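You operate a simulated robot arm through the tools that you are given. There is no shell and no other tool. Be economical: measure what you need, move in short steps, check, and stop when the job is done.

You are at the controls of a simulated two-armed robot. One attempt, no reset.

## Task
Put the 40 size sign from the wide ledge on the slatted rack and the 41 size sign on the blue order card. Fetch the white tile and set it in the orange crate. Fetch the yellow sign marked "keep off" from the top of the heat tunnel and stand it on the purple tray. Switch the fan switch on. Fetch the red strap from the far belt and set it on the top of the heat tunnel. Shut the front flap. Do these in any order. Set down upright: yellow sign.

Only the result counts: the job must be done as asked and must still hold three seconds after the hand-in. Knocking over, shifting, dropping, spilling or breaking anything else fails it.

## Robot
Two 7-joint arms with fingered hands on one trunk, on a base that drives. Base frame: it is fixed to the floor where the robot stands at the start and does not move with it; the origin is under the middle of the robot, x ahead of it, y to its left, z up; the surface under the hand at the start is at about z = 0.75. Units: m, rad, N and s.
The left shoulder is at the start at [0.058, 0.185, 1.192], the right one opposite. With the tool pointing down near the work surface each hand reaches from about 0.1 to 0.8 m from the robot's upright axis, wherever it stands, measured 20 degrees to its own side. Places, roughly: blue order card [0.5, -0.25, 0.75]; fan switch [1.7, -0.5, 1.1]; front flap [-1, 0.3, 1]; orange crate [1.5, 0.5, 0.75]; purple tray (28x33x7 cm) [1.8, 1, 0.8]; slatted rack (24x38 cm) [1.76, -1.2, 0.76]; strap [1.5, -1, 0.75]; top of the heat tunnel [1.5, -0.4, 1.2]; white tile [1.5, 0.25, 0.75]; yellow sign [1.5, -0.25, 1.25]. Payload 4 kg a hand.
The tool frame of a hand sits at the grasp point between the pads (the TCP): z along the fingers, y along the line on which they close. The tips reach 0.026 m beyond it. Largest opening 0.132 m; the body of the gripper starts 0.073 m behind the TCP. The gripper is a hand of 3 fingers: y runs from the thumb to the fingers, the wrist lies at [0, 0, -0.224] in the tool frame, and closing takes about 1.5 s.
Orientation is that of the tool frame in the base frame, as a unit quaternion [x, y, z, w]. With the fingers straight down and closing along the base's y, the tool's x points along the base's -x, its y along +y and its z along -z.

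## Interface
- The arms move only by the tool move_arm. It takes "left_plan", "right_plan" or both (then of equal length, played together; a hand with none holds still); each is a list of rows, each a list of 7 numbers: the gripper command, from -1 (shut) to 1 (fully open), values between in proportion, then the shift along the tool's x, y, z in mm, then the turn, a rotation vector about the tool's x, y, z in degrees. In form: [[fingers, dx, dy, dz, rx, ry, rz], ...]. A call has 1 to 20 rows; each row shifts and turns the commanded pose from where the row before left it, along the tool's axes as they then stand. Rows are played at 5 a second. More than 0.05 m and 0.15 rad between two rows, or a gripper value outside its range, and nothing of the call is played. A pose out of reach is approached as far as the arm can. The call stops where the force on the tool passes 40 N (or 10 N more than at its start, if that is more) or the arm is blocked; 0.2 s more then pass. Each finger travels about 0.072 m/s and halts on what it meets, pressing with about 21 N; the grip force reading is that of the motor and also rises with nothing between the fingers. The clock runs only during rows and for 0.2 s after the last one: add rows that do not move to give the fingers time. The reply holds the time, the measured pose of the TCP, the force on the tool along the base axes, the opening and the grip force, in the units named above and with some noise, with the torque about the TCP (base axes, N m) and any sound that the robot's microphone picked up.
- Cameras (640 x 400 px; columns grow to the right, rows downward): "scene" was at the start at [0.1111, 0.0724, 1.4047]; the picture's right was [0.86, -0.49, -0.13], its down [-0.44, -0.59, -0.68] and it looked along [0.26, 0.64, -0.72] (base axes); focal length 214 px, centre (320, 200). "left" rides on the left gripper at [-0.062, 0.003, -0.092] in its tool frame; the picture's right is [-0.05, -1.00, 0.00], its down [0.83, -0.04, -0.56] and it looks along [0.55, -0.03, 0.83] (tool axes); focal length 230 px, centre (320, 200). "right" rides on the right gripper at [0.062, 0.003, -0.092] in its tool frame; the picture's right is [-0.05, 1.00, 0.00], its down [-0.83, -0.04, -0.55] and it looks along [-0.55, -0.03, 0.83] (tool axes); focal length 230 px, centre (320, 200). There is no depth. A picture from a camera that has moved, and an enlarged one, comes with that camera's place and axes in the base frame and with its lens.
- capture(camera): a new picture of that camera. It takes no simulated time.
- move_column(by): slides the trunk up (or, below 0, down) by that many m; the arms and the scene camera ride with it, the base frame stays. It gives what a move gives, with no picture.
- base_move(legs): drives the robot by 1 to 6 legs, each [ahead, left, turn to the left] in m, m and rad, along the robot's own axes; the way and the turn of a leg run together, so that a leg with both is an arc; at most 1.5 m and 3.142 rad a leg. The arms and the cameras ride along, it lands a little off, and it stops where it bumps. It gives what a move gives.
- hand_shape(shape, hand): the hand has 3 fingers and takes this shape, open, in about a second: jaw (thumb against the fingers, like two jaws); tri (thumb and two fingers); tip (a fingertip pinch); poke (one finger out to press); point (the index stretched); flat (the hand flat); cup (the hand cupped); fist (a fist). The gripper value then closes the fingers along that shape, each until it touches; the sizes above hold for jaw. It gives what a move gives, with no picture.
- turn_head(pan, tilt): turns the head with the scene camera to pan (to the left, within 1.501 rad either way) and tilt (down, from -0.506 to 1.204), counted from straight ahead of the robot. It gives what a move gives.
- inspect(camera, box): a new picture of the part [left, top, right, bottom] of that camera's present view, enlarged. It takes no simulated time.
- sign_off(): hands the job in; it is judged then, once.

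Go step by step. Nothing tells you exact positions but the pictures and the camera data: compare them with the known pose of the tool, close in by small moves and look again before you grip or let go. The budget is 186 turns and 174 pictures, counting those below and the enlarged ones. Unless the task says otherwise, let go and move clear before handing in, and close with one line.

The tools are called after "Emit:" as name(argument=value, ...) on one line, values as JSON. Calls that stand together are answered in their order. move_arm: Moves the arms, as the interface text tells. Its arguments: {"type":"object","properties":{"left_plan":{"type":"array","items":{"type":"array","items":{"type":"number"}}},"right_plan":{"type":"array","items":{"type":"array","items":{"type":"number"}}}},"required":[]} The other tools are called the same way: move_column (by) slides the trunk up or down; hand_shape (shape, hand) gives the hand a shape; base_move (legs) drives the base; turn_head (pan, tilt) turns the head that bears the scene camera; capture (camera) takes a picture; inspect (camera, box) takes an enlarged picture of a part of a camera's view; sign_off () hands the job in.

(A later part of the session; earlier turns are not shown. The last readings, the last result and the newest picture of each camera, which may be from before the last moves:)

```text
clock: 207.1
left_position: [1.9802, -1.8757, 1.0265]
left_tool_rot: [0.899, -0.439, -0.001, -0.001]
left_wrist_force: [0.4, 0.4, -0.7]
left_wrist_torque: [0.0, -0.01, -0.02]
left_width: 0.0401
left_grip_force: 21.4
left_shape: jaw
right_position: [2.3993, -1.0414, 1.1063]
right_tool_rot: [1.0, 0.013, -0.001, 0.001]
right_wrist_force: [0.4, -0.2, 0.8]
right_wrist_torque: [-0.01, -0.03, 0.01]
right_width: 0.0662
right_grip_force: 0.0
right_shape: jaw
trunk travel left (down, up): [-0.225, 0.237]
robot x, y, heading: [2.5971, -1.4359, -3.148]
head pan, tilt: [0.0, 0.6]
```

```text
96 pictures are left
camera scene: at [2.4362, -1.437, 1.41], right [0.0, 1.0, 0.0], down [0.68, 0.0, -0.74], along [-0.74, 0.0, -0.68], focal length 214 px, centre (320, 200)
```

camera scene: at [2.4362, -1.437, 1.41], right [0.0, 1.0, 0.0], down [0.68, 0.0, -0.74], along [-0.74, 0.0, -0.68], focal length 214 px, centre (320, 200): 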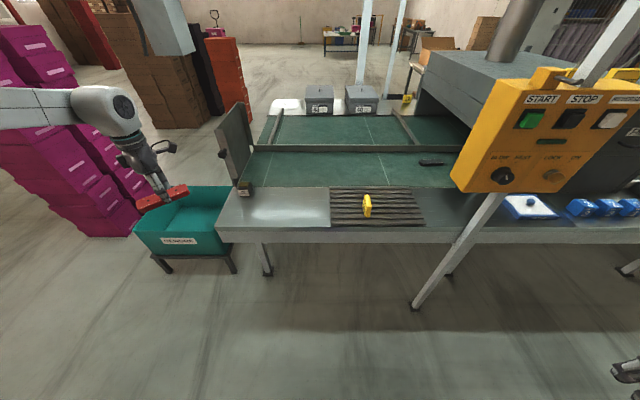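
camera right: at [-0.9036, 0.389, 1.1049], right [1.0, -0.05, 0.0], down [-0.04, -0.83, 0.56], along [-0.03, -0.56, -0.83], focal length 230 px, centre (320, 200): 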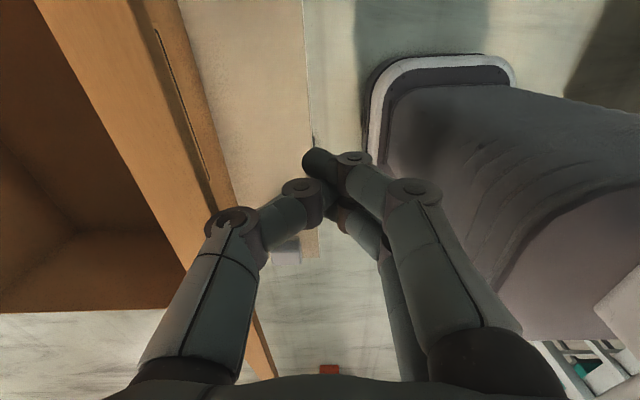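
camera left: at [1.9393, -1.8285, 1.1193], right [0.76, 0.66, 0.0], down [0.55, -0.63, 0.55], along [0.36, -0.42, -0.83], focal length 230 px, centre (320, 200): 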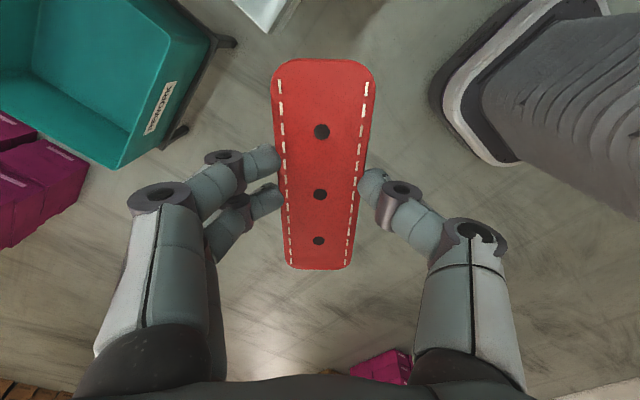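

Strap is secure. I'll pull the left hand in and drive across to face the tunnel's control side.

Emit:
move_arm(left_plan=[[-1, 3, -45, 0, 0, 0, 0], [-1, 3, -45, 0, 0, 0, 0], [-1, 3, -45, 0, 0, 0, 0], [-1, 3, -45, 0, 0, 0, 0], [-1, 0, 0, 0, 0, 0, 0]])

Emit:
base_move(legs=[[-0.15, 0, 0], [0, -1.28, 0]])

Emit:
turn_head(pan=0.0, tilt=0.35)

Emit:
capture(camera="scene")

```text
clock: 208.3
left_position: [2.1279, -1.7736, 1.0261]
left_tool_rot: [0.899, -0.439, -0.001, 0.0]
left_wrist_force: [-0.3, -0.5, -0.4]
left_wrist_torque: [0.03, -0.02, -0.01]
left_width: 0.04
left_grip_force: 21.3
left_shape: jaw
right_position: [2.3985, -1.0412, 1.1081]
right_tool_rot: [1.0, 0.013, -0.001, 0.001]
right_wrist_force: [-0.7, 0.6, -0.2]
right_wrist_torque: [-0.01, 0.0, 0.03]
right_width: 0.066
right_grip_force: 0.1
right_shape: jaw
trunk travel left (down, up): [-0.225, 0.237]
robot x, y, heading: [2.594, -1.4363, -3.144]
head pan, tilt: [0.0, 0.6]
```

```text
clock: 215.7
left_position: [2.2752, -0.5042, 1.0262]
left_tool_rot: [0.9, -0.435, -0.001, 0.0]
left_wrist_force: [-0.3, -0.3, -0.5]
left_wrist_torque: [0.0, -0.01, -0.02]
left_width: 0.0401
left_grip_force: 21.2
left_shape: jaw
right_position: [2.5412, 0.2285, 1.1077]
right_tool_rot: [1.0, 0.017, -0.001, 0.001]
right_wrist_force: [0.4, 0.8, 0.4]
right_wrist_torque: [0.0, 0.01, -0.01]
right_width: 0.0661
right_grip_force: 0.1
right_shape: jaw
trunk travel left (down, up): [-0.225, 0.237]
robot x, y, heading: [2.7382, -0.1677, -3.133]
head pan, tilt: [0.0, 0.6]
```

```text
clock: 216.4
left_position: [2.2758, -0.5061, 1.0264]
left_tool_rot: [0.9, -0.435, -0.002, -0.001]
left_wrist_force: [0.1, -0.3, -1.1]
left_wrist_torque: [-0.02, -0.02, 0.01]
left_width: 0.0398
left_grip_force: 20.8
left_shape: jaw
right_position: [2.5419, 0.2292, 1.1085]
right_tool_rot: [1.0, 0.017, -0.001, 0.0]
right_wrist_force: [0.1, 0.0, 0.0]
right_wrist_torque: [-0.03, 0.01, -0.01]
right_width: 0.0661
right_grip_force: 0.0
right_shape: jaw
trunk travel left (down, up): [-0.225, 0.237]
robot x, y, heading: [2.7384, -0.1668, -3.13]
head pan, tilt: [0.0, 0.351]
```

```text
95 pictures are left
camera scene: at [2.5721, -0.167, 1.4318], right [-0.01, 1.0, 0.0], down [0.48, 0.0, -0.88], along [-0.88, -0.01, -0.48], focal length 214 px, centre (320, 200)
```

scene: 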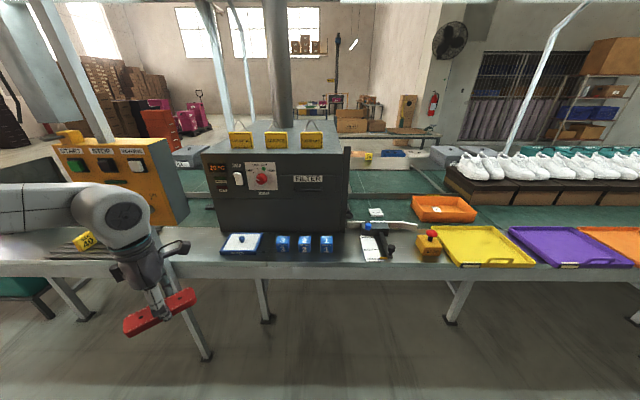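

A good overview: rocker, signs, tile (376, 211) and orange crate are all visible. I'll zoom in on the tunnel face and on the tile.

Emit:
inspect(camera="scene", box=[195, 115, 355, 225])

Emit:
inspect(camera="scene", box=[340, 180, 500, 280])

```text
3.64 times, centred on (275, 170) of scene
camera zoom: at [2.5721, -0.167, 1.4318], right [-0.01, 1.0, 0.0], down [0.48, 0.0, -0.88], along [-0.88, -0.01, -0.48], focal length 780 px, centre (484, 309)
```

zoom: 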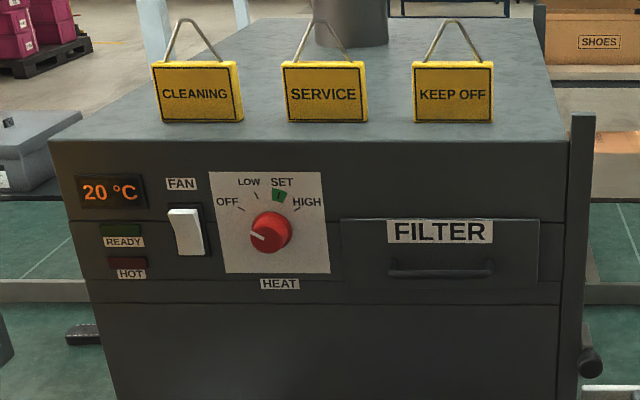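

```text
4.00 times, centred on (420, 230) of scene
camera zoom: at [2.5721, -0.167, 1.4318], right [-0.01, 1.0, 0.0], down [0.48, 0.0, -0.88], along [-0.88, -0.01, -0.48], focal length 858 px, centre (-80, 80)
```

zoom: 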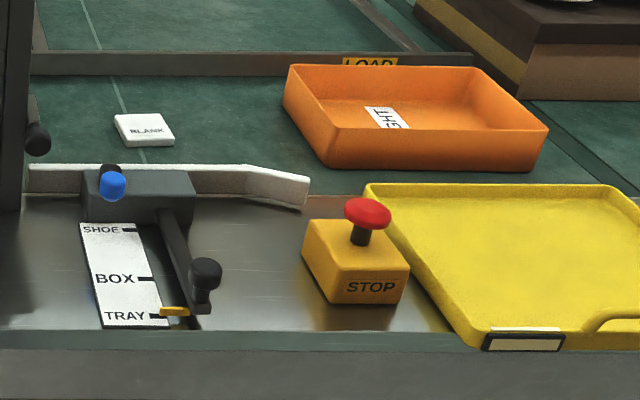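

Geometry: tunnel face x≈1.665, top z≈1.165, KEEP OFF at about (1.585, -0.217) with its wire to z≈1.29, and the rocker at about (1.67, -0.547, 1.05). I'll raise the trunk and hand, then drive in and lay the strap behind the KEEP OFF sign.

Emit:
move_column(by=0.22)

Emit:
move_arm(left_plan=[[-1, 0, 0, -40, 0, 0, 0], [-1, 0, 0, -40, 0, 0, 0], [-1, 0, 0, -40, 0, 0, 0], [-1, 0, 0, 0, 0, 0, 0]])

Emit:
base_move(legs=[[0, -0.22, -0.01], [0.45, 0, 0]])

Emit:
turn_head(pan=0.3, tilt=0.7)

Emit:
capture(camera="scene")

Emit:
capture(camera="left")

```text
clock: 218.8
left_position: [2.2753, -0.5044, 1.246]
left_tool_rot: [0.9, -0.435, -0.002, -0.001]
left_wrist_force: [-0.5, -0.5, -0.2]
left_wrist_torque: [0.0, 0.02, 0.01]
left_width: 0.0398
left_grip_force: 20.9
left_shape: jaw
right_position: [2.5404, 0.2287, 1.3282]
right_tool_rot: [1.0, 0.017, -0.001, 0.0]
right_wrist_force: [0.3, -0.2, -0.5]
right_wrist_torque: [0.03, -0.01, 0.02]
right_width: 0.0664
right_grip_force: 0.0
right_shape: jaw
trunk travel left (down, up): [-0.445, 0.017]
robot x, y, heading: [2.7364, -0.1639, -3.133]
head pan, tilt: [0.0, 0.351]
```

```text
clock: 219.8
left_position: [2.2745, -0.5047, 1.3665]
left_tool_rot: [0.901, -0.434, -0.002, 0.0]
left_wrist_force: [0.0, 0.6, 0.1]
left_wrist_torque: [0.03, 0.03, -0.02]
left_width: 0.0398
left_grip_force: 21.0
left_shape: jaw
right_position: [2.5393, 0.2287, 1.3262]
right_tool_rot: [1.0, 0.016, -0.001, 0.0]
right_wrist_force: [-0.2, -1.0, 0.5]
right_wrist_torque: [0.01, 0.03, -0.01]
right_width: 0.0663
right_grip_force: 0.1
right_shape: jaw
trunk travel left (down, up): [-0.445, 0.017]
robot x, y, heading: [2.7345, -0.163, -3.137]
head pan, tilt: [0.0, 0.351]
```

```text
clock: 223.8
left_position: [1.8263, -0.278, 1.3675]
left_tool_rot: [0.898, -0.441, -0.002, 0.0]
left_wrist_force: [-0.4, 0.1, -0.8]
left_wrist_torque: [-0.03, 0.03, 0.0]
left_width: 0.0397
left_grip_force: 21.0
left_shape: jaw
right_position: [2.0979, 0.453, 1.3276]
right_tool_rot: [1.0, 0.01, -0.003, 0.002]
right_wrist_force: [-0.1, -0.2, 0.0]
right_wrist_torque: [0.0, -0.01, -0.01]
right_width: 0.0661
right_grip_force: 0.2
right_shape: jaw
trunk travel left (down, up): [-0.445, 0.017]
robot x, y, heading: [2.2931, 0.0555, 3.14]
head pan, tilt: [0.0, 0.351]
```

```text
clock: 224.6
left_position: [1.8229, -0.2783, 1.3654]
left_tool_rot: [0.898, -0.44, -0.001, 0.0]
left_wrist_force: [0.0, -0.3, -0.5]
left_wrist_torque: [0.0, 0.01, 0.02]
left_width: 0.04
left_grip_force: 20.8
left_shape: jaw
right_position: [2.0964, 0.4528, 1.3275]
right_tool_rot: [1.0, 0.01, -0.001, 0.0]
right_wrist_force: [-0.1, -0.2, 0.3]
right_wrist_torque: [-0.01, 0.01, -0.02]
right_width: 0.0662
right_grip_force: 0.0
right_shape: jaw
trunk travel left (down, up): [-0.445, 0.017]
robot x, y, heading: [2.2911, 0.0528, 3.138]
head pan, tilt: [0.3, 0.7]
```

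```text
92 pictures are left
camera scene: at [2.2178, 0.031, 1.6427], right [-0.29, 0.96, 0.0], down [0.62, 0.19, -0.76], along [-0.73, -0.22, -0.64], focal length 214 px, centre (320, 200)
```

scene: 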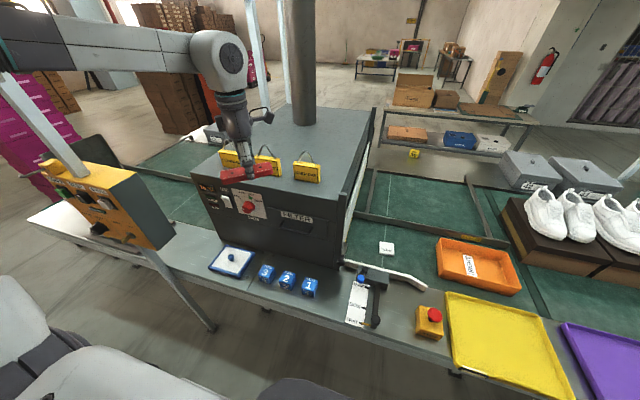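

```text
91 pictures are left
camera left: at [1.7825, -0.2316, 1.4583], right [0.76, 0.65, 0.0], down [0.54, -0.63, 0.55], along [0.36, -0.42, -0.83], focal length 230 px, centre (320, 200)
```

left: 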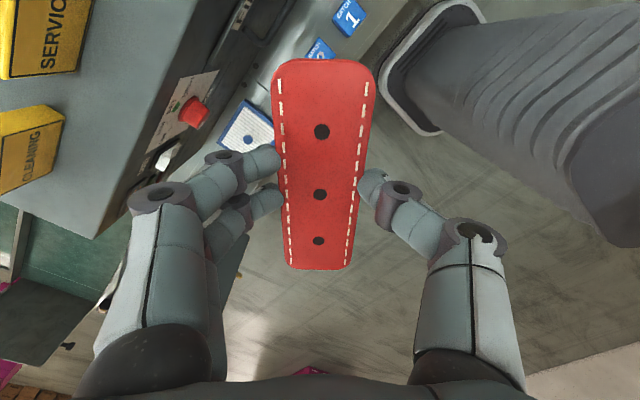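

The sign's position is confirmed by the second view. I'll drive 8 cm closer, align the strap along y and extend it over the signs.

Emit:
base_move(legs=[[0.08, 0, 0]])

Emit:
move_arm(left_plan=[[-1, 0, 0, -5, 0, 0, 7.6], [-1, 0, 0, -5, 0, 0, 7.6], [-1, 0, 0, 0, 0, 0, 7.6], [-1, 0, 0, 0, 0, 0, 7.6], [-1, 0, 0, 0, 0, 0, 7.6], [-1, -11, 42, 0, 0, 0, 0], [-1, -11, 42, 0, 0, 0, 0], [-1, -11, 42, 0, 0, 0, 0], [-1, -11, 42, 0, 0, 0, 0], [-1, -11, 42, 0, 0, 0, 0], [-1, -11, 42, 0, 0, 0, 0], [-1, -11, 42, 0, 0, 0, 0], [-1, 0, 0, 0, 0, 0, 0]])

Emit:
capture(camera="scene")

Emit:
capture(camera="left")

```text
clock: 225.6
left_position: [1.7546, -0.2773, 1.3703]
left_tool_rot: [0.898, -0.441, -0.005, 0.002]
left_wrist_force: [1.1, -0.5, -0.1]
left_wrist_torque: [0.02, 0.09, -0.02]
left_width: 0.04
left_grip_force: 20.4
left_shape: jaw
right_position: [2.0278, 0.4534, 1.3288]
right_tool_rot: [1.0, 0.011, -0.004, 0.001]
right_wrist_force: [1.4, -0.7, -0.3]
right_wrist_torque: [0.01, 0.06, 0.03]
right_width: 0.0662
right_grip_force: 0.1
right_shape: jaw
trunk travel left (down, up): [-0.445, 0.017]
robot x, y, heading: [2.2099, 0.0536, 3.139]
head pan, tilt: [0.3, 0.7]
```

```text
clock: 228.4
left_position: [1.5709, -0.2369, 1.3666]
left_tool_rot: [-0.705, 0.709, 0.003, 0.0]
left_wrist_force: [-1.1, 0.3, -1.1]
left_wrist_torque: [-0.01, -0.01, 0.02]
left_width: 0.0396
left_grip_force: 20.3
left_shape: jaw
left hand out of reach, approached as far as the arm can: row 10, 11, 12
right_position: [2.0171, 0.4525, 1.3273]
right_tool_rot: [1.0, 0.011, -0.001, 0.001]
right_wrist_force: [-0.7, -0.3, -0.1]
right_wrist_torque: [-0.02, -0.02, 0.0]
right_width: 0.0657
right_grip_force: 0.2
right_shape: jaw
trunk travel left (down, up): [-0.445, 0.017]
robot x, y, heading: [2.2107, 0.0554, 3.143]
head pan, tilt: [0.3, 0.7]
```

```text
90 pictures are left
camera scene: at [2.1389, 0.0309, 1.6426], right [-0.29, 0.96, 0.0], down [0.62, 0.19, -0.76], along [-0.73, -0.22, -0.65], focal length 214 px, centre (320, 200)
```

scene: 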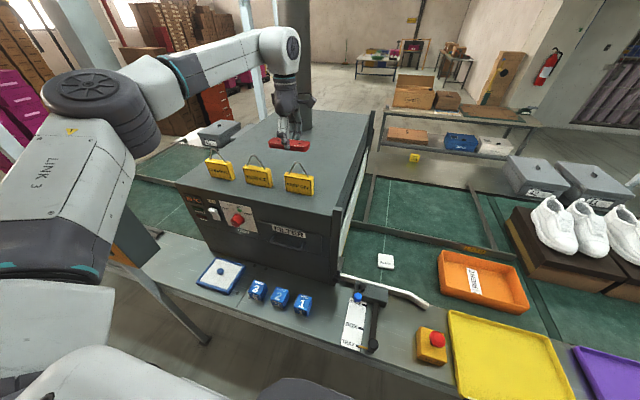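

```text
89 pictures are left
camera left: at [1.5679, -0.1762, 1.4591], right [1.0, 0.05, 0.0], down [0.04, -0.83, 0.55], along [0.02, -0.55, -0.83], focal length 230 px, centre (320, 200)
```

left: 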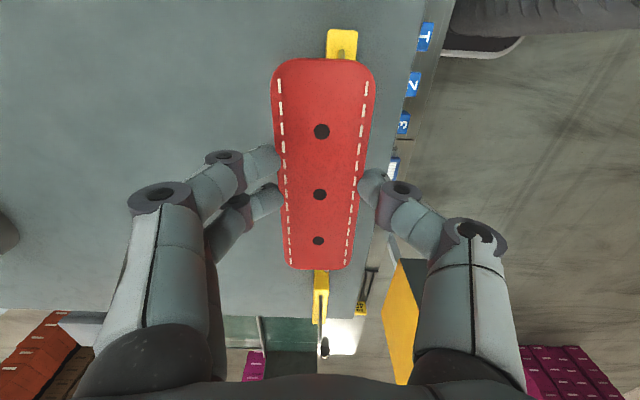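

The arm is 7 cm short. The ledge's legs are set well back (x≈1.66), so the base can come a bit closer.

Emit:
base_move(legs=[[0.08, 0, 0]])

Emit:
move_arm(left_plan=[[-1, 0, 15, 0, 0, 0, 0], [-1, 0, 20, 0, 0, 0, 0], [-1, -10, 20, 0, 0, 0, 0], [-1, -10, 10, 0, 0, 0, 0], [-1, 0, 0, 0, 0, 0, 0]])

Emit:
capture(camera="left")

```text
clock: 229.5
left_position: [1.5021, -0.237, 1.3723]
left_tool_rot: [-0.706, 0.709, 0.006, -0.004]
left_wrist_force: [0.9, -1.4, 0.1]
left_wrist_torque: [0.02, 0.08, 0.0]
left_width: 0.0398
left_grip_force: 20.8
left_shape: jaw
right_position: [1.9495, 0.4532, 1.3287]
right_tool_rot: [1.0, 0.01, -0.005, 0.001]
right_wrist_force: [1.1, 0.0, 0.1]
right_wrist_torque: [0.01, 0.02, -0.03]
right_width: 0.0662
right_grip_force: 0.0
right_shape: jaw
trunk travel left (down, up): [-0.445, 0.017]
robot x, y, heading: [2.1302, 0.054, 3.144]
head pan, tilt: [0.3, 0.7]
```

```text
clock: 230.7
left_position: [1.493, -0.241, 1.3609]
left_tool_rot: [-0.706, 0.708, 0.004, -0.002]
left_wrist_force: [-0.9, -0.1, -1.7]
left_wrist_torque: [0.01, 0.01, 0.02]
left_width: 0.0397
left_grip_force: 20.9
left_shape: jaw
left hand out of reach, approached as far as the arm can: row 1, 2, 3, 4
right_position: [1.943, 0.4517, 1.3274]
right_tool_rot: [1.0, 0.01, -0.001, 0.001]
right_wrist_force: [0.1, -0.9, 0.2]
right_wrist_torque: [-0.01, 0.02, 0.01]
right_width: 0.0663
right_grip_force: 0.0
right_shape: jaw
trunk travel left (down, up): [-0.445, 0.017]
robot x, y, heading: [2.1362, 0.0541, 3.138]
head pan, tilt: [0.3, 0.7]
```

```text
88 pictures are left
camera left: at [1.4902, -0.1793, 1.4529], right [1.0, 0.05, -0.01], down [0.04, -0.83, 0.55], along [0.02, -0.55, -0.83], focal length 230 px, centre (320, 200)
```

left: 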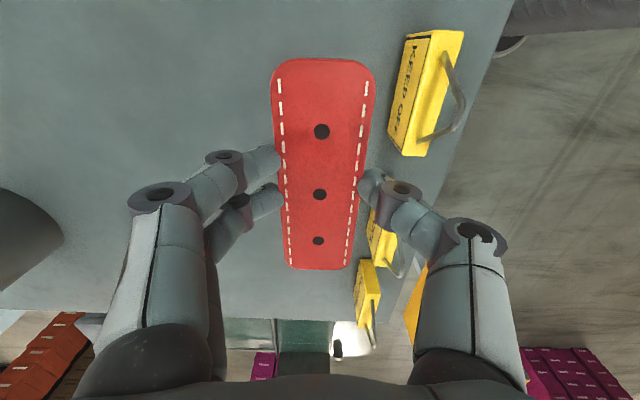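

The strap is now just behind the sign line (x=1.493). Reach improves lower down, so I'll descend while easing further from the signs.

Emit:
move_arm(left_plan=[[-1, 0, 6, 15, 0, 0, 0], [-1, 0, 6, 15, 0, 0, 0], [-1, 0, 0, 0, 0, 0, 0]])

```text
clock: 231.5
left_position: [1.4858, -0.2443, 1.3289]
left_tool_rot: [-0.705, 0.709, 0.005, -0.001]
left_wrist_force: [-0.4, -0.3, -1.0]
left_wrist_torque: [-0.03, 0.01, 0.01]
left_width: 0.0399
left_grip_force: 20.8
left_shape: jaw
left hand out of reach, approached as far as the arm can: row 1, 2
right_position: [1.9409, 0.4533, 1.3274]
right_tool_rot: [1.0, 0.01, -0.002, 0.001]
right_wrist_force: [0.4, 0.1, -0.1]
right_wrist_torque: [0.02, 0.01, -0.02]
right_width: 0.066
right_grip_force: 0.1
right_shape: jaw
trunk travel left (down, up): [-0.445, 0.017]
robot x, y, heading: [2.1367, 0.0574, 3.138]
head pan, tilt: [0.3, 0.7]
```

Good: it's drifting the right way. Continue down.

Emit:
move_arm(left_plan=[[-1, 0, 6, 20, 0, 0, 0], [-1, 0, 6, 20, 0, 0, 0], [-1, 0, 6, 20, 0, 0, 0], [-1, 0, 6, 20, 0, 0, 0], [-1, 0, 0, 0, 0, 0, 0]])

Emit:
capture(camera="left")

Emit:
capture(camera="scene")

```text
clock: 232.7
left_position: [1.486, -0.2504, 1.2503]
left_tool_rot: [-0.705, 0.709, 0.005, -0.001]
left_wrist_force: [0.4, -0.5, 0.3]
left_wrist_torque: [0.0, 0.03, -0.05]
left_width: 0.0396
left_grip_force: 20.8
left_shape: jaw
left hand out of reach, approached as far as the arm can: row 1, 2, 3, 4
right_position: [1.9407, 0.4534, 1.3272]
right_tool_rot: [1.0, 0.01, -0.002, 0.001]
right_wrist_force: [0.8, -0.3, 0.5]
right_wrist_torque: [0.01, 0.02, 0.02]
right_width: 0.0662
right_grip_force: 0.1
right_shape: jaw
trunk travel left (down, up): [-0.445, 0.017]
robot x, y, heading: [2.1309, 0.0559, 3.139]
head pan, tilt: [0.3, 0.7]
```

```text
87 pictures are left
camera left: at [1.4835, -0.1895, 1.3426], right [1.0, 0.05, -0.01], down [0.04, -0.83, 0.55], along [0.02, -0.55, -0.83], focal length 230 px, centre (320, 200)
```

left: 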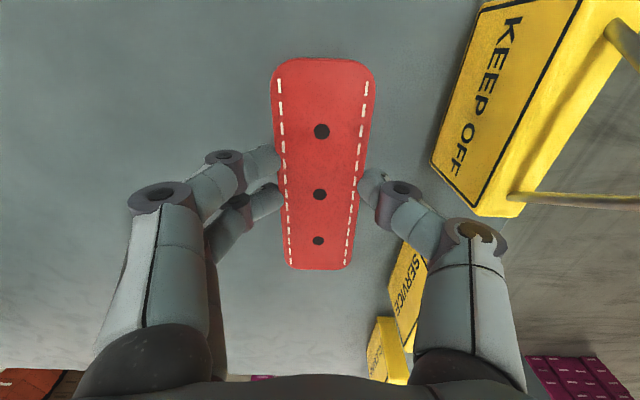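

```text
86 pictures are left
camera scene: at [2.062, 0.0315, 1.6427], right [-0.29, 0.96, 0.0], down [0.62, 0.19, -0.76], along [-0.73, -0.22, -0.65], focal length 214 px, centre (320, 200)
```

scene: 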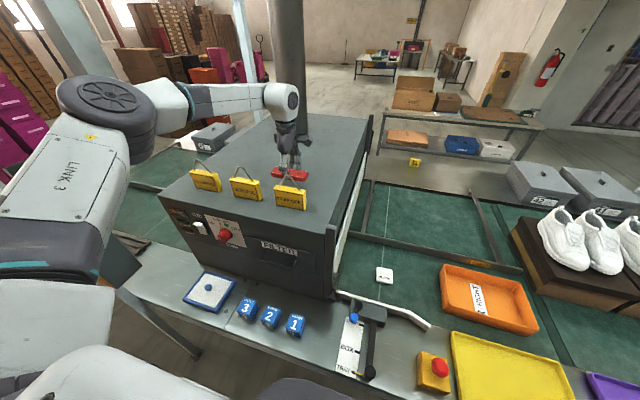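

There's a clear gap of about 3 cm to the signs. I'll lower to contact.

Emit:
move_arm(left_plan=[[-1, 0, 3, 15, 0, 0, 0], [-1, 0, 3, 15, 0, 0, 0], [-1, 0, 2, 10, 0, 0, 0], [-1, 0, 0, 5, 0, 0, 0], [-1, 0, 0, 3, 0, 0, 0], [-1, 0, 0, 0, 0, 0, 0]])

```text
clock: 234.1
left_position: [1.4924, -0.2551, 1.2044]
left_tool_rot: [-0.705, 0.709, 0.004, -0.001]
left_wrist_force: [-0.1, -1.1, 0.0]
left_wrist_torque: [-0.03, -0.01, -0.01]
left_width: 0.0395
left_grip_force: 21.0
left_shape: jaw
left hand out of reach, approached as far as the arm can: row 1, 2, 3
right_position: [1.9403, 0.4526, 1.3267]
right_tool_rot: [1.0, 0.011, -0.002, 0.0]
right_wrist_force: [-0.1, 0.3, 0.0]
right_wrist_torque: [0.0, 0.02, -0.01]
right_width: 0.0662
right_grip_force: 0.0
right_shape: jaw
trunk travel left (down, up): [-0.445, 0.017]
robot x, y, heading: [2.1327, 0.0548, 3.141]
head pan, tilt: [0.3, 0.7]
```

Emit:
move_arm(left_plan=[[-1, 0, 0, 3, 0, 0, 0], [-1, 0, 0, 3, 0, 0, 0], [-1, 0, 0, 3, 0, 0, 0], [-1, 0, 0, 0, 0, 0, 0]])

Emit:
capture(camera="left")

```text
clock: 235.1
left_position: [1.4956, -0.2553, 1.2003]
left_tool_rot: [-0.706, 0.708, 0.006, -0.002]
left_wrist_force: [-3.3, -1.7, 18.4]
left_wrist_torque: [-0.02, 0.16, 0.01]
left_width: 0.0411
left_grip_force: 20.7
left_shape: jaw
left hand out of reach, approached as far as the arm can: row 2
right_position: [1.9408, 0.4521, 1.3275]
right_tool_rot: [1.0, 0.011, -0.002, 0.0]
right_wrist_force: [-0.3, -0.4, 0.5]
right_wrist_torque: [-0.01, -0.02, 0.04]
right_width: 0.0662
right_grip_force: 0.0
right_shape: jaw
trunk travel left (down, up): [-0.445, 0.017]
robot x, y, heading: [2.129, 0.0589, 3.135]
head pan, tilt: [0.3, 0.7]
```

```text
85 pictures are left
camera left: at [1.4931, -0.1941, 1.2926], right [1.0, 0.05, -0.01], down [0.05, -0.83, 0.55], along [0.02, -0.55, -0.84], focal length 230 px, centre (320, 200)
```

left: 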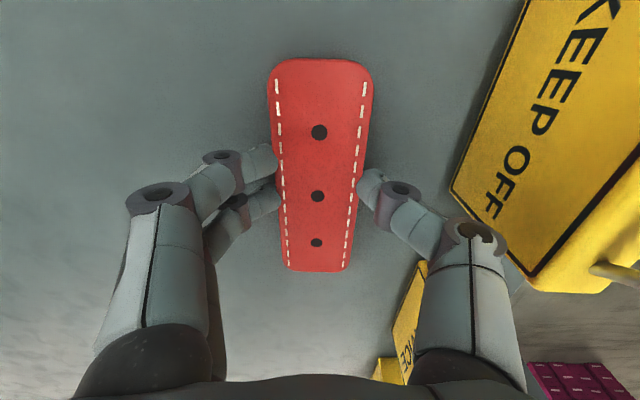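

It's resting on the tunnel top. I'll open just enough and rise.

Emit:
move_arm(left_plan=[[-0.3, 0, 0, -2, 0, 0, 0], [-0.2, 0, 0, 0, 0, 0, 0], [-0.2, 0, 0, 0, 0, 0, 0], [-0.2, 0, 3, -15, 0, 0, 0], [-0.2, 0, 3, -20, 0, 0, 0], [-0.2, 0, 0, -20, 0, 0, 0], [-0.2, 0, 0, -30, 0, 0, 0], [-0.2, 0, 0, -30, 0, 0, 0], [-0.2, 0, 0, -30, 0, 0, 0], [-0.2, 0, 0, 0, 0, 0, 0]])

Emit:
capture(camera="left")

```text
clock: 237.3
left_position: [1.4908, -0.2573, 1.3439]
left_tool_rot: [-0.706, 0.709, 0.003, -0.001]
left_wrist_force: [0.1, -0.1, 0.3]
left_wrist_torque: [0.0, 0.01, 0.02]
left_width: 0.0522
left_grip_force: 0.1
left_shape: jaw
right_position: [1.9407, 0.4529, 1.3276]
right_tool_rot: [1.0, 0.01, -0.001, 0.0]
right_wrist_force: [0.4, -0.4, -0.2]
right_wrist_torque: [-0.01, 0.02, -0.04]
right_width: 0.0659
right_grip_force: 0.0
right_shape: jaw
trunk travel left (down, up): [-0.445, 0.017]
robot x, y, heading: [2.1327, 0.0556, 3.144]
head pan, tilt: [0.3, 0.7]
```

```text
84 pictures are left
camera left: at [1.4877, -0.1952, 1.4361], right [1.0, 0.05, -0.01], down [0.04, -0.83, 0.55], along [0.02, -0.55, -0.83], focal length 230 px, centre (320, 200)
```

left: 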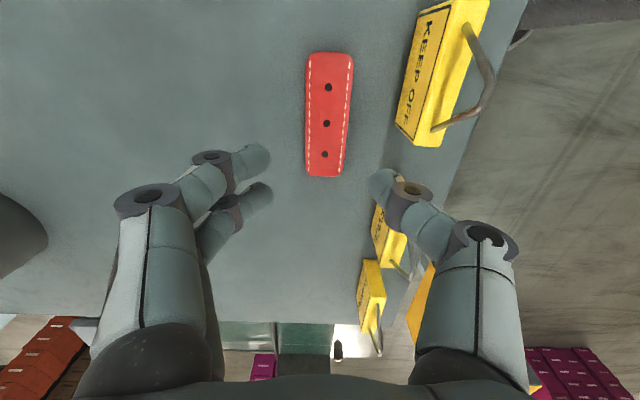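

The strap is set down. Now the same hand goes over the KEEP OFF sign.

Emit:
move_arm(left_plan=[[0, 0, 0, -25, 0, 0, 0], [0, -13, -31, 0, 0, 0, 0], [0, -13, -31, 0, 0, 0, 0], [0, -13, -31, 0, 0, 0, 0], [0, 0, 0, 0, 0, 0, 0]])

Emit:
capture(camera="left")

Emit:
inspect(camera="scene", box=[180, 90, 380, 215])

```text
clock: 238.5
left_position: [1.5831, -0.2196, 1.3688]
left_tool_rot: [-0.706, 0.708, 0.003, 0.0]
left_wrist_force: [-0.6, 0.3, 0.1]
left_wrist_torque: [0.0, -0.02, 0.0]
left_width: 0.0653
left_grip_force: 0.0
left_shape: jaw
right_position: [1.9414, 0.4534, 1.3275]
right_tool_rot: [1.0, 0.01, -0.001, 0.0]
right_wrist_force: [-0.4, 1.0, 1.1]
right_wrist_torque: [0.01, 0.01, 0.03]
right_width: 0.0662
right_grip_force: 0.2
right_shape: jaw
trunk travel left (down, up): [-0.445, 0.017]
robot x, y, heading: [2.1328, 0.0546, 3.141]
head pan, tilt: [0.3, 0.7]
```

```text
83 pictures are left
camera left: at [1.5807, -0.1576, 1.4617], right [1.0, 0.05, -0.01], down [0.04, -0.83, 0.55], along [0.02, -0.55, -0.83], focal length 230 px, centre (320, 200)
```

left: 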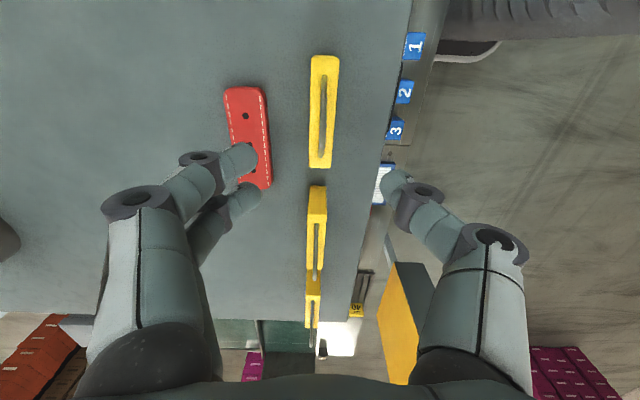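

```text
3.20 times, centred on (280, 152) of scene
camera zoom: at [2.0615, 0.0314, 1.6427], right [-0.29, 0.96, 0.0], down [0.62, 0.19, -0.76], along [-0.73, -0.22, -0.65], focal length 686 px, centre (448, 352)
```

zoom: 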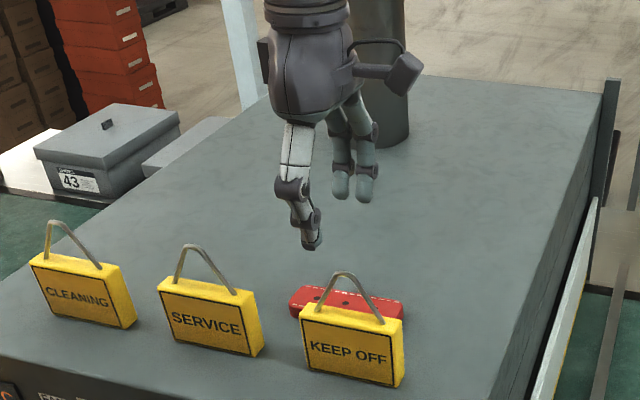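

Centred on the sign. Descend and grip, leaving room for its wire handle.

Emit:
move_arm(left_plan=[[0, -4, 0, 35, 0, 0, 0], [0, 0, 0, 35, 0, 0, 0], [0, 0, 0, 35, 0, 0, 0], [0, 0, 0, 25, 0, 0, 0], [0, 0, 0, 11, 0, 0, 0], [0, 0, 0, 0, 0, 0, 0]])

Emit:
capture(camera="left")

Emit:
inspect(camera="scene", box=[180, 90, 380, 215])

```text
clock: 239.9
left_position: [1.5827, -0.213, 1.2277]
left_tool_rot: [-0.705, 0.709, 0.004, -0.001]
left_wrist_force: [0.1, 0.2, -0.3]
left_wrist_torque: [0.03, -0.02, -0.01]
left_width: 0.0655
left_grip_force: 0.1
left_shape: jaw
right_position: [1.9414, 0.4531, 1.3277]
right_tool_rot: [1.0, 0.01, -0.002, 0.001]
right_wrist_force: [0.4, -0.1, 0.0]
right_wrist_torque: [-0.01, 0.02, 0.01]
right_width: 0.0662
right_grip_force: 0.0
right_shape: jaw
trunk travel left (down, up): [-0.445, 0.017]
robot x, y, heading: [2.1355, 0.0567, 3.14]
head pan, tilt: [0.3, 0.7]
```

```text
81 pictures are left
camera left: at [1.5799, -0.1518, 1.3203], right [1.0, 0.05, -0.01], down [0.04, -0.83, 0.55], along [0.02, -0.55, -0.83], focal length 230 px, centre (320, 200)
```

left: 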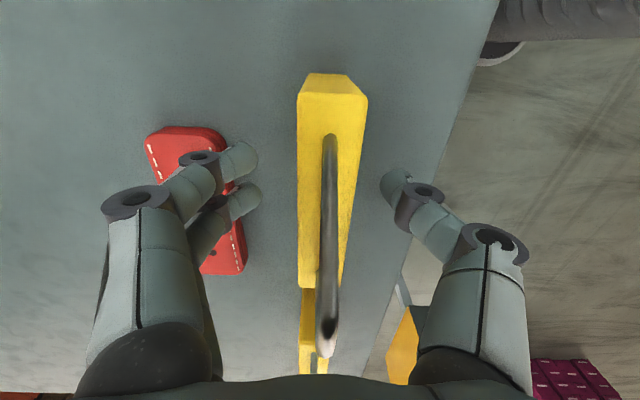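

```text
3.20 times, centred on (280, 152) of scene
camera zoom: at [2.0621, 0.0313, 1.6427], right [-0.29, 0.96, 0.0], down [0.62, 0.19, -0.76], along [-0.73, -0.22, -0.65], focal length 686 px, centre (448, 352)
```

zoom: 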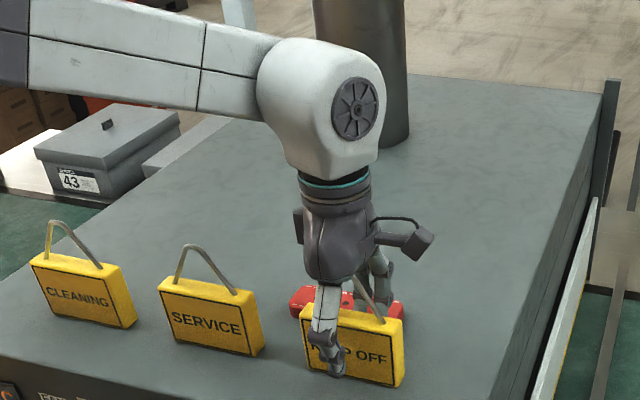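

Fingers straddle the plate. Grip and lift.

Emit:
move_arm(left_plan=[[-1, -4, 0, 0, 0, 0, 0], [-1, 0, 0, 0, 0, 0, 0], [-1, 0, 0, 0, 0, 0, 0], [-1, 0, 0, 0, 0, 0, 0], [-1, 0, 0, 0, 0, 0, 0], [-1, 0, 0, 0, 0, 0, 0], [-1, 0, 0, -20, 0, 0, 0], [-1, 0, 0, -40, 0, 0, 0], [-1, 0, 0, -40, 0, 0, 0], [-1, 0, 0, -40, 0, 0, 0], [-1, 0, 0, 0, 0, 0, 0]])

Emit:
capture(camera="left")

Emit:
capture(camera="scene")

```text
clock: 242.3
left_position: [1.5839, -0.2098, 1.3681]
left_tool_rot: [-0.706, 0.709, 0.004, 0.0]
left_wrist_force: [0.2, -0.3, 0.5]
left_wrist_torque: [0.02, 0.01, 0.01]
left_width: 0.0189
left_grip_force: 21.1
left_shape: jaw
right_position: [1.9408, 0.4527, 1.3268]
right_tool_rot: [1.0, 0.01, -0.001, 0.002]
right_wrist_force: [0.2, 0.1, 0.4]
right_wrist_torque: [-0.02, 0.01, 0.01]
right_width: 0.0661
right_grip_force: 0.0
right_shape: jaw
trunk travel left (down, up): [-0.445, 0.017]
robot x, y, heading: [2.1322, 0.0567, 3.139]
head pan, tilt: [0.3, 0.7]
```

```text
79 pictures are left
camera left: at [1.5809, -0.1481, 1.4601], right [1.0, 0.05, -0.01], down [0.04, -0.83, 0.55], along [0.02, -0.55, -0.83], focal length 230 px, centre (320, 200)
```

left: 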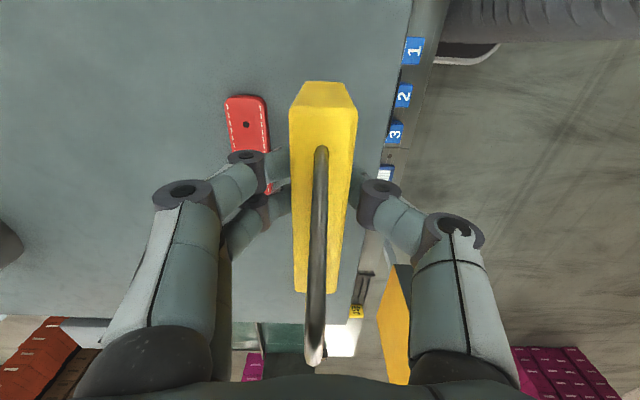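

```text
78 pictures are left
camera scene: at [2.0617, 0.0315, 1.6427], right [-0.29, 0.96, 0.0], down [0.62, 0.19, -0.76], along [-0.73, -0.22, -0.65], focal length 214 px, centre (320, 200)
```

scene: 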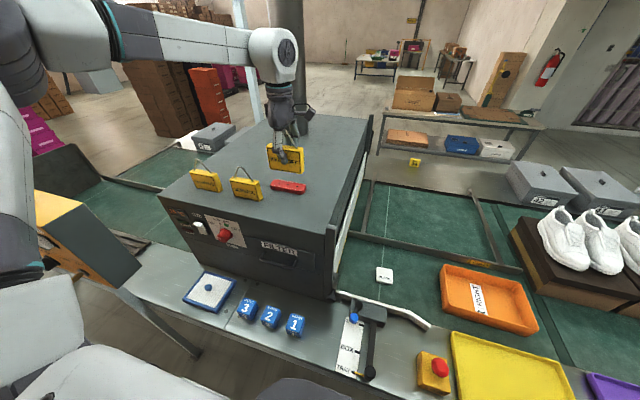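

Sign held. I'll retract it to a carry pose, lower the trunk, and then use the right hand for the tile.

Emit:
move_arm(left_plan=[[-1, 0, -40, 0, 0, 0, 0], [-1, 0, -40, 0, 0, 0, 0], [-1, 0, -40, 0, 0, 0, 0], [-1, 0, -40, 0, 0, 0, 0], [-1, 0, -40, 0, 0, 0, 0], [-1, 0, 0, 0, 0, 0, 0]])

Emit:
move_column(by=-0.2)

Emit:
turn_head(pan=-0.2, tilt=0.7)

Emit:
capture(camera="scene")

```text
clock: 243.7
left_position: [1.7817, -0.2096, 1.366]
left_tool_rot: [-0.705, 0.709, 0.004, 0.0]
left_wrist_force: [0.6, -0.4, -0.1]
left_wrist_torque: [0.01, -0.02, -0.01]
left_width: 0.0189
left_grip_force: 21.1
left_shape: jaw
right_position: [1.94, 0.4534, 1.3265]
right_tool_rot: [1.0, 0.011, -0.001, 0.001]
right_wrist_force: [-0.6, 0.3, -0.6]
right_wrist_torque: [0.01, 0.01, 0.0]
right_width: 0.0661
right_grip_force: 0.1
right_shape: jaw
trunk travel left (down, up): [-0.445, 0.017]
robot x, y, heading: [2.1333, 0.0546, 3.136]
head pan, tilt: [0.3, 0.7]
```

```text
clock: 245.9
left_position: [1.7838, -0.211, 1.1675]
left_tool_rot: [-0.705, 0.709, 0.005, -0.001]
left_wrist_force: [1.0, 0.0, 0.1]
left_wrist_torque: [0.0, -0.02, -0.01]
left_width: 0.0187
left_grip_force: 20.9
left_shape: jaw
right_position: [1.9415, 0.4531, 1.127]
right_tool_rot: [1.0, 0.011, -0.001, 0.0]
right_wrist_force: [-1.1, -1.0, -0.2]
right_wrist_torque: [-0.01, 0.0, -0.02]
right_width: 0.0659
right_grip_force: 0.0
right_shape: jaw
trunk travel left (down, up): [-0.245, 0.217]
robot x, y, heading: [2.1348, 0.055, 3.144]
head pan, tilt: [0.3, 0.7]
```

```text
clock: 246.8
left_position: [1.7837, -0.2104, 1.1665]
left_tool_rot: [-0.705, 0.709, 0.003, 0.0]
left_wrist_force: [0.0, 0.7, -1.0]
left_wrist_torque: [-0.03, 0.0, 0.01]
left_width: 0.0189
left_grip_force: 21.0
left_shape: jaw
right_position: [1.941, 0.4536, 1.1274]
right_tool_rot: [1.0, 0.011, -0.001, 0.001]
right_wrist_force: [-0.7, -0.6, 0.0]
right_wrist_torque: [0.02, 0.03, -0.01]
right_width: 0.0658
right_grip_force: 0.1
right_shape: jaw
trunk travel left (down, up): [-0.245, 0.217]
robot x, y, heading: [2.1362, 0.0545, 3.146]
head pan, tilt: [-0.201, 0.7]
```

```text
77 pictures are left
camera scene: at [1.9937, 0.0735, 1.426], right [0.2, 0.98, 0.02], down [0.72, -0.13, -0.68], along [-0.67, 0.15, -0.73], focal length 214 px, centre (320, 200)
```

scene: 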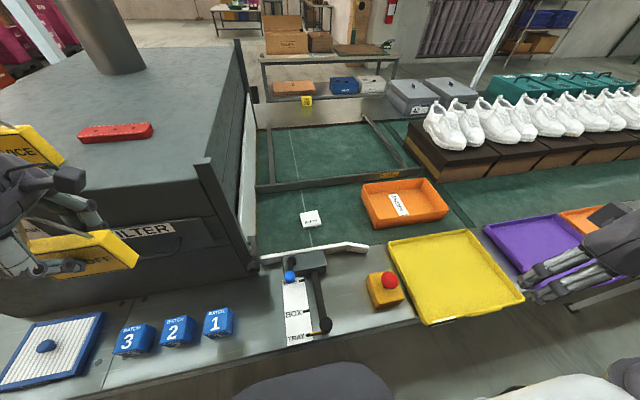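

Tile at about (1.474, 0.151), crate centre at (1.47, 0.555). I'll turn the base left slightly so the right arm reaches on its own side and my left elbow stays clear of the panel.

Emit:
base_move(legs=[[0, 0, 0.25]])

Emit:
move_arm(right_plan=[[0, -20, 20, 0, 0, 0, 7.2], [0, -20, 20, 0, 0, 0, 7.1], [0, -42, 24, 0, 0, 0, 0], [0, -42, 24, 0, 0, 0, 0], [0, -42, 24, 0, 0, 0, 0], [0, -42, 24, 0, 0, 0, 0], [0, -42, 24, 0, 0, 0, 0], [0, -42, 24, 0, 0, 0, 0], [0, -42, 24, 0, 0, 0, 0], [0, 0, 0, 40, 0, 0, 0], [0, 0, 0, 40, 0, 0, 0], [0, 0, 0, 40, 0, 0, 0], [0, 0, 0, 40, 0, 0, 0], [0, 0, 0, 40, 0, 0, 0], [0, 0, 0, 0, 0, 0, 0]])

Emit:
capture(camera="right")

Emit:
capture(camera="scene")

```text
clock: 248.1
left_position: [1.8604, -0.2898, 1.1674]
left_tool_rot: [0.788, -0.615, -0.004, 0.0]
left_wrist_force: [-0.6, 0.1, -1.1]
left_wrist_torque: [-0.01, 0.02, -0.01]
left_width: 0.0189
left_grip_force: 21.0
left_shape: jaw
right_position: [1.8485, 0.3926, 1.126]
right_tool_rot: [0.991, 0.135, -0.002, 0.001]
right_wrist_force: [-0.7, 0.8, -0.5]
right_wrist_torque: [-0.02, 0.0, 0.01]
right_width: 0.066
right_grip_force: 0.1
right_shape: jaw
trunk travel left (down, up): [-0.245, 0.217]
robot x, y, heading: [2.1348, 0.0566, -2.895]
head pan, tilt: [-0.201, 0.7]
```

```text
clock: 251.3
left_position: [1.8604, -0.29, 1.1665]
left_tool_rot: [0.788, -0.615, -0.005, 0.001]
left_wrist_force: [0.5, 0.3, -0.2]
left_wrist_torque: [0.03, 0.04, 0.01]
left_width: 0.0187
left_grip_force: 21.1
left_shape: jaw
right_position: [1.527, 0.1708, 0.928]
right_tool_rot: [1.0, 0.011, -0.002, 0.001]
right_wrist_force: [-0.2, -0.6, -0.2]
right_wrist_torque: [-0.01, 0.01, 0.02]
right_width: 0.0662
right_grip_force: 0.0
right_shape: jaw
trunk travel left (down, up): [-0.245, 0.217]
robot x, y, heading: [2.1352, 0.0547, -2.89]
head pan, tilt: [-0.201, 0.7]
```

```text
76 pictures are left
camera right: at [1.5894, 0.1694, 1.0203], right [-0.03, -1.0, 0.0], down [-0.83, 0.03, 0.56], along [-0.56, 0.02, -0.83], focal length 230 px, centre (320, 200)
```

right: 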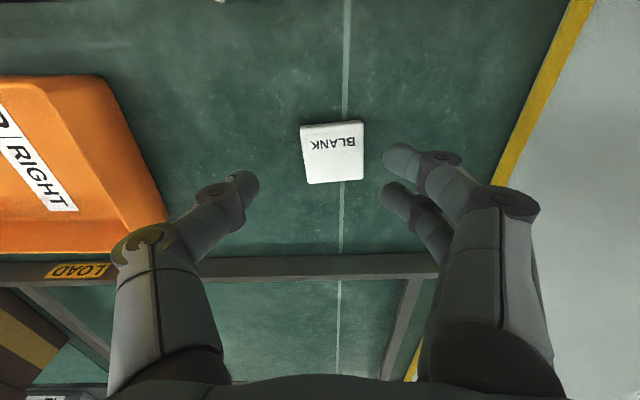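

```text
75 pictures are left
camera scene: at [1.9944, 0.0382, 1.4262], right [-0.05, 1.0, 0.02], down [0.73, 0.05, -0.68], along [-0.68, -0.02, -0.73], focal length 214 px, centre (320, 200)
```

scene: 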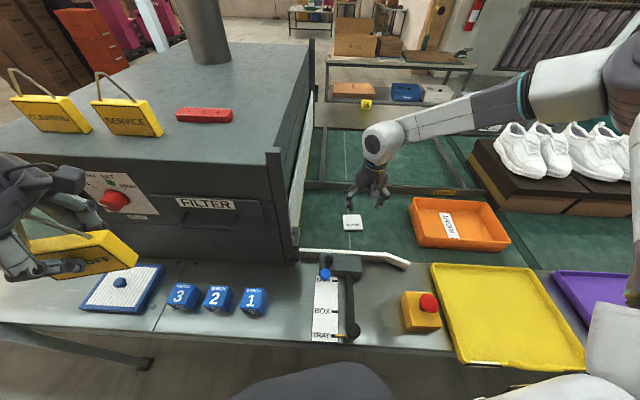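

Tile centre at (1.483, 0.158), about 7 cm wide. I'll open wider, align and descend.

Emit:
move_arm(right_plan=[[0.5, -22, 7, 20, 0, 0, 0], [0.5, -22, 6, 30, 0, 0, 0], [0.5, 0, 0, 35, 0, 0, 0], [0.5, 0, 0, 25, 0, 0, 0], [0.5, 0, 0, 0, 0, 0, 0]])

Emit:
capture(camera="right")

```text
clock: 252.5
left_position: [1.8598, -0.2905, 1.1674]
left_tool_rot: [0.788, -0.615, -0.004, 0.0]
left_wrist_force: [-0.1, -0.2, -0.8]
left_wrist_torque: [-0.02, 0.0, 0.0]
left_width: 0.0188
left_grip_force: 21.3
left_shape: jaw
right_position: [1.4909, 0.1667, 0.8281]
right_tool_rot: [1.0, 0.01, -0.002, 0.0]
right_wrist_force: [0.6, -0.3, -0.5]
right_wrist_torque: [-0.04, -0.03, 0.0]
right_width: 0.0987
right_grip_force: 0.0
right_shape: jaw
right hand out of reach, approached as far as the arm can: row 3, 4
trunk travel left (down, up): [-0.245, 0.217]
robot x, y, heading: [2.1373, 0.0575, -2.898]
head pan, tilt: [-0.201, 0.7]
```

```text
74 pictures are left
camera right: at [1.5536, 0.1652, 0.9203], right [-0.03, -1.0, 0.0], down [-0.83, 0.03, 0.56], along [-0.56, 0.01, -0.83], focal length 230 px, centre (320, 200)
```

right: 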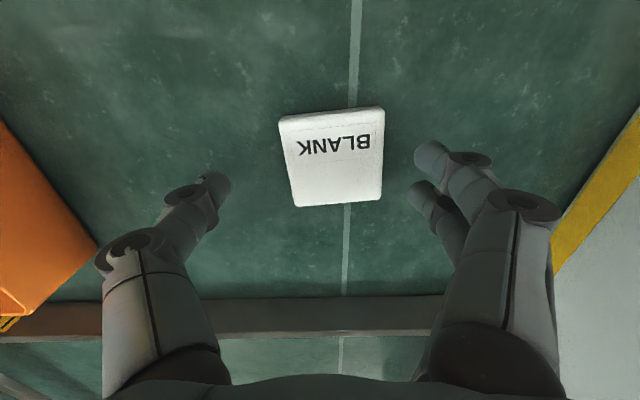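

Near the limit again; I'll lower the trunk 5 cm to help.

Emit:
move_column(by=-0.05)

Emit:
move_arm(right_plan=[[0.5, -4, 8, -5, 0, 0, 0], [0.5, 0, 0, 0, 0, 0, 0]])

Emit:
capture(camera="right")

```text
clock: 253.4
left_position: [1.8611, -0.2889, 1.1173]
left_tool_rot: [0.789, -0.614, -0.004, 0.002]
left_wrist_force: [1.0, 0.2, -0.9]
left_wrist_torque: [0.01, 0.0, -0.01]
left_width: 0.0188
left_grip_force: 21.4
left_shape: jaw
right_position: [1.4918, 0.1674, 0.778]
right_tool_rot: [1.0, 0.01, -0.001, 0.001]
right_wrist_force: [-0.2, 0.4, -0.1]
right_wrist_torque: [0.03, -0.03, 0.01]
right_width: 0.0989
right_grip_force: 0.2
right_shape: jaw
trunk travel left (down, up): [-0.195, 0.267]
robot x, y, heading: [2.1326, 0.0569, -2.898]
head pan, tilt: [-0.201, 0.7]
```

```text
clock: 254.0
left_position: [1.8604, -0.2886, 1.1169]
left_tool_rot: [0.789, -0.615, -0.004, 0.001]
left_wrist_force: [-0.1, -0.3, -0.9]
left_wrist_torque: [0.04, 0.0, -0.02]
left_width: 0.019
left_grip_force: 20.6
left_shape: jaw
right_position: [1.4884, 0.1596, 0.7836]
right_tool_rot: [1.0, 0.011, -0.001, 0.001]
right_wrist_force: [-0.3, 0.5, 1.0]
right_wrist_torque: [-0.01, 0.01, -0.04]
right_width: 0.0987
right_grip_force: 0.0
right_shape: jaw
trunk travel left (down, up): [-0.195, 0.267]
robot x, y, heading: [2.137, 0.0541, -2.893]
head pan, tilt: [-0.201, 0.7]
```

```text
73 pictures are left
camera right: at [1.5501, 0.1575, 0.8755], right [-0.03, -1.0, 0.0], down [-0.83, 0.03, 0.56], along [-0.56, 0.02, -0.83], focal length 230 px, centre (320, 200)
```

right: 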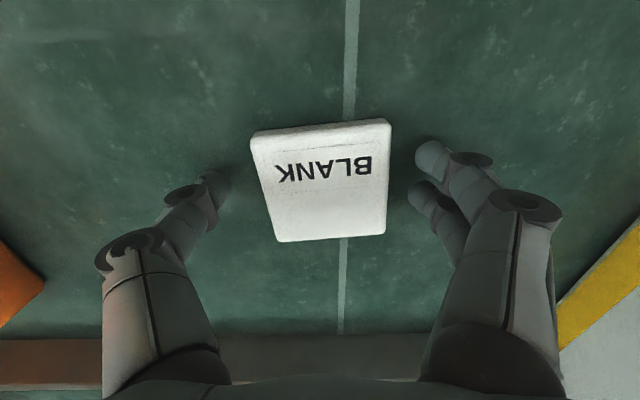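

Tile sits between the fingers. Close.

Emit:
move_arm(right_plan=[[0.5, 0, 0, 3, 0, 0, 0], [-1, 0, 0, 0, 0, 0, 0], [-1, 0, 0, 0, 0, 0, 0], [-1, 0, 0, 0, 0, 0, 0], [-1, 0, 0, 0, 0, 0, 0], [-1, 0, 0, 0, 0, 0, 0], [-1, 0, 0, 0, 0, 0, 0], [-1, 0, 0, -15, 0, 0, 0], [-1, 0, 0, -30, 0, 0, 0], [-1, 0, 0, -40, 0, 0, 0], [-1, 0, 0, -40, 0, 0, 0], [-1, 0, 0, 0, 0, 0, 0]])

Emit:
capture(camera="right")

Emit:
capture(camera="scene")

```text
clock: 256.6
left_position: [1.859, -0.29, 1.1177]
left_tool_rot: [0.788, -0.616, -0.003, 0.001]
left_wrist_force: [-0.1, -0.1, -1.4]
left_wrist_torque: [0.01, 0.0, 0.0]
left_width: 0.0188
left_grip_force: 20.8
left_shape: jaw
right_position: [1.4876, 0.1598, 0.9057]
right_tool_rot: [1.0, 0.011, 0.0, 0.001]
right_wrist_force: [-0.6, -0.5, -0.3]
right_wrist_torque: [0.01, 0.01, 0.0]
right_width: 0.0663
right_grip_force: 21.3
right_shape: jaw
trunk travel left (down, up): [-0.195, 0.267]
robot x, y, heading: [2.1338, 0.0539, -2.892]
head pan, tilt: [-0.201, 0.7]
```

```text
72 pictures are left
camera right: at [1.5498, 0.1576, 0.9967], right [-0.03, -1.0, 0.0], down [-0.83, 0.03, 0.56], along [-0.56, 0.02, -0.83], focal length 230 px, centre (320, 200)
```

right: 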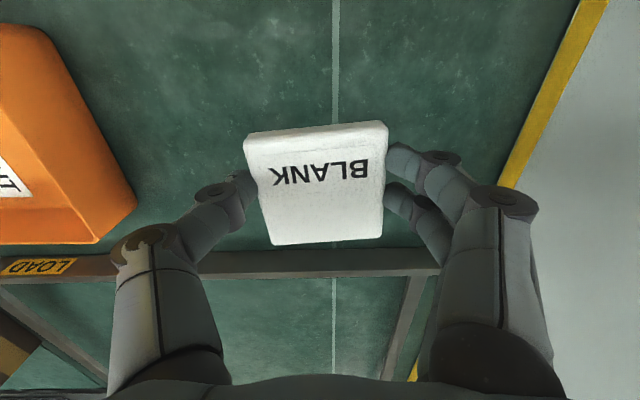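

```text
71 pictures are left
camera scene: at [1.9612, 0.0303, 1.3649], right [-0.05, 1.0, 0.04], down [0.77, 0.06, -0.64], along [-0.64, 0.0, -0.77], focal length 214 px, centre (320, 200)
```

scene: 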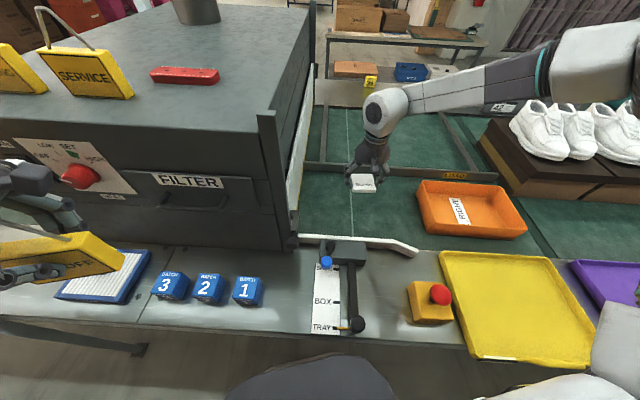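

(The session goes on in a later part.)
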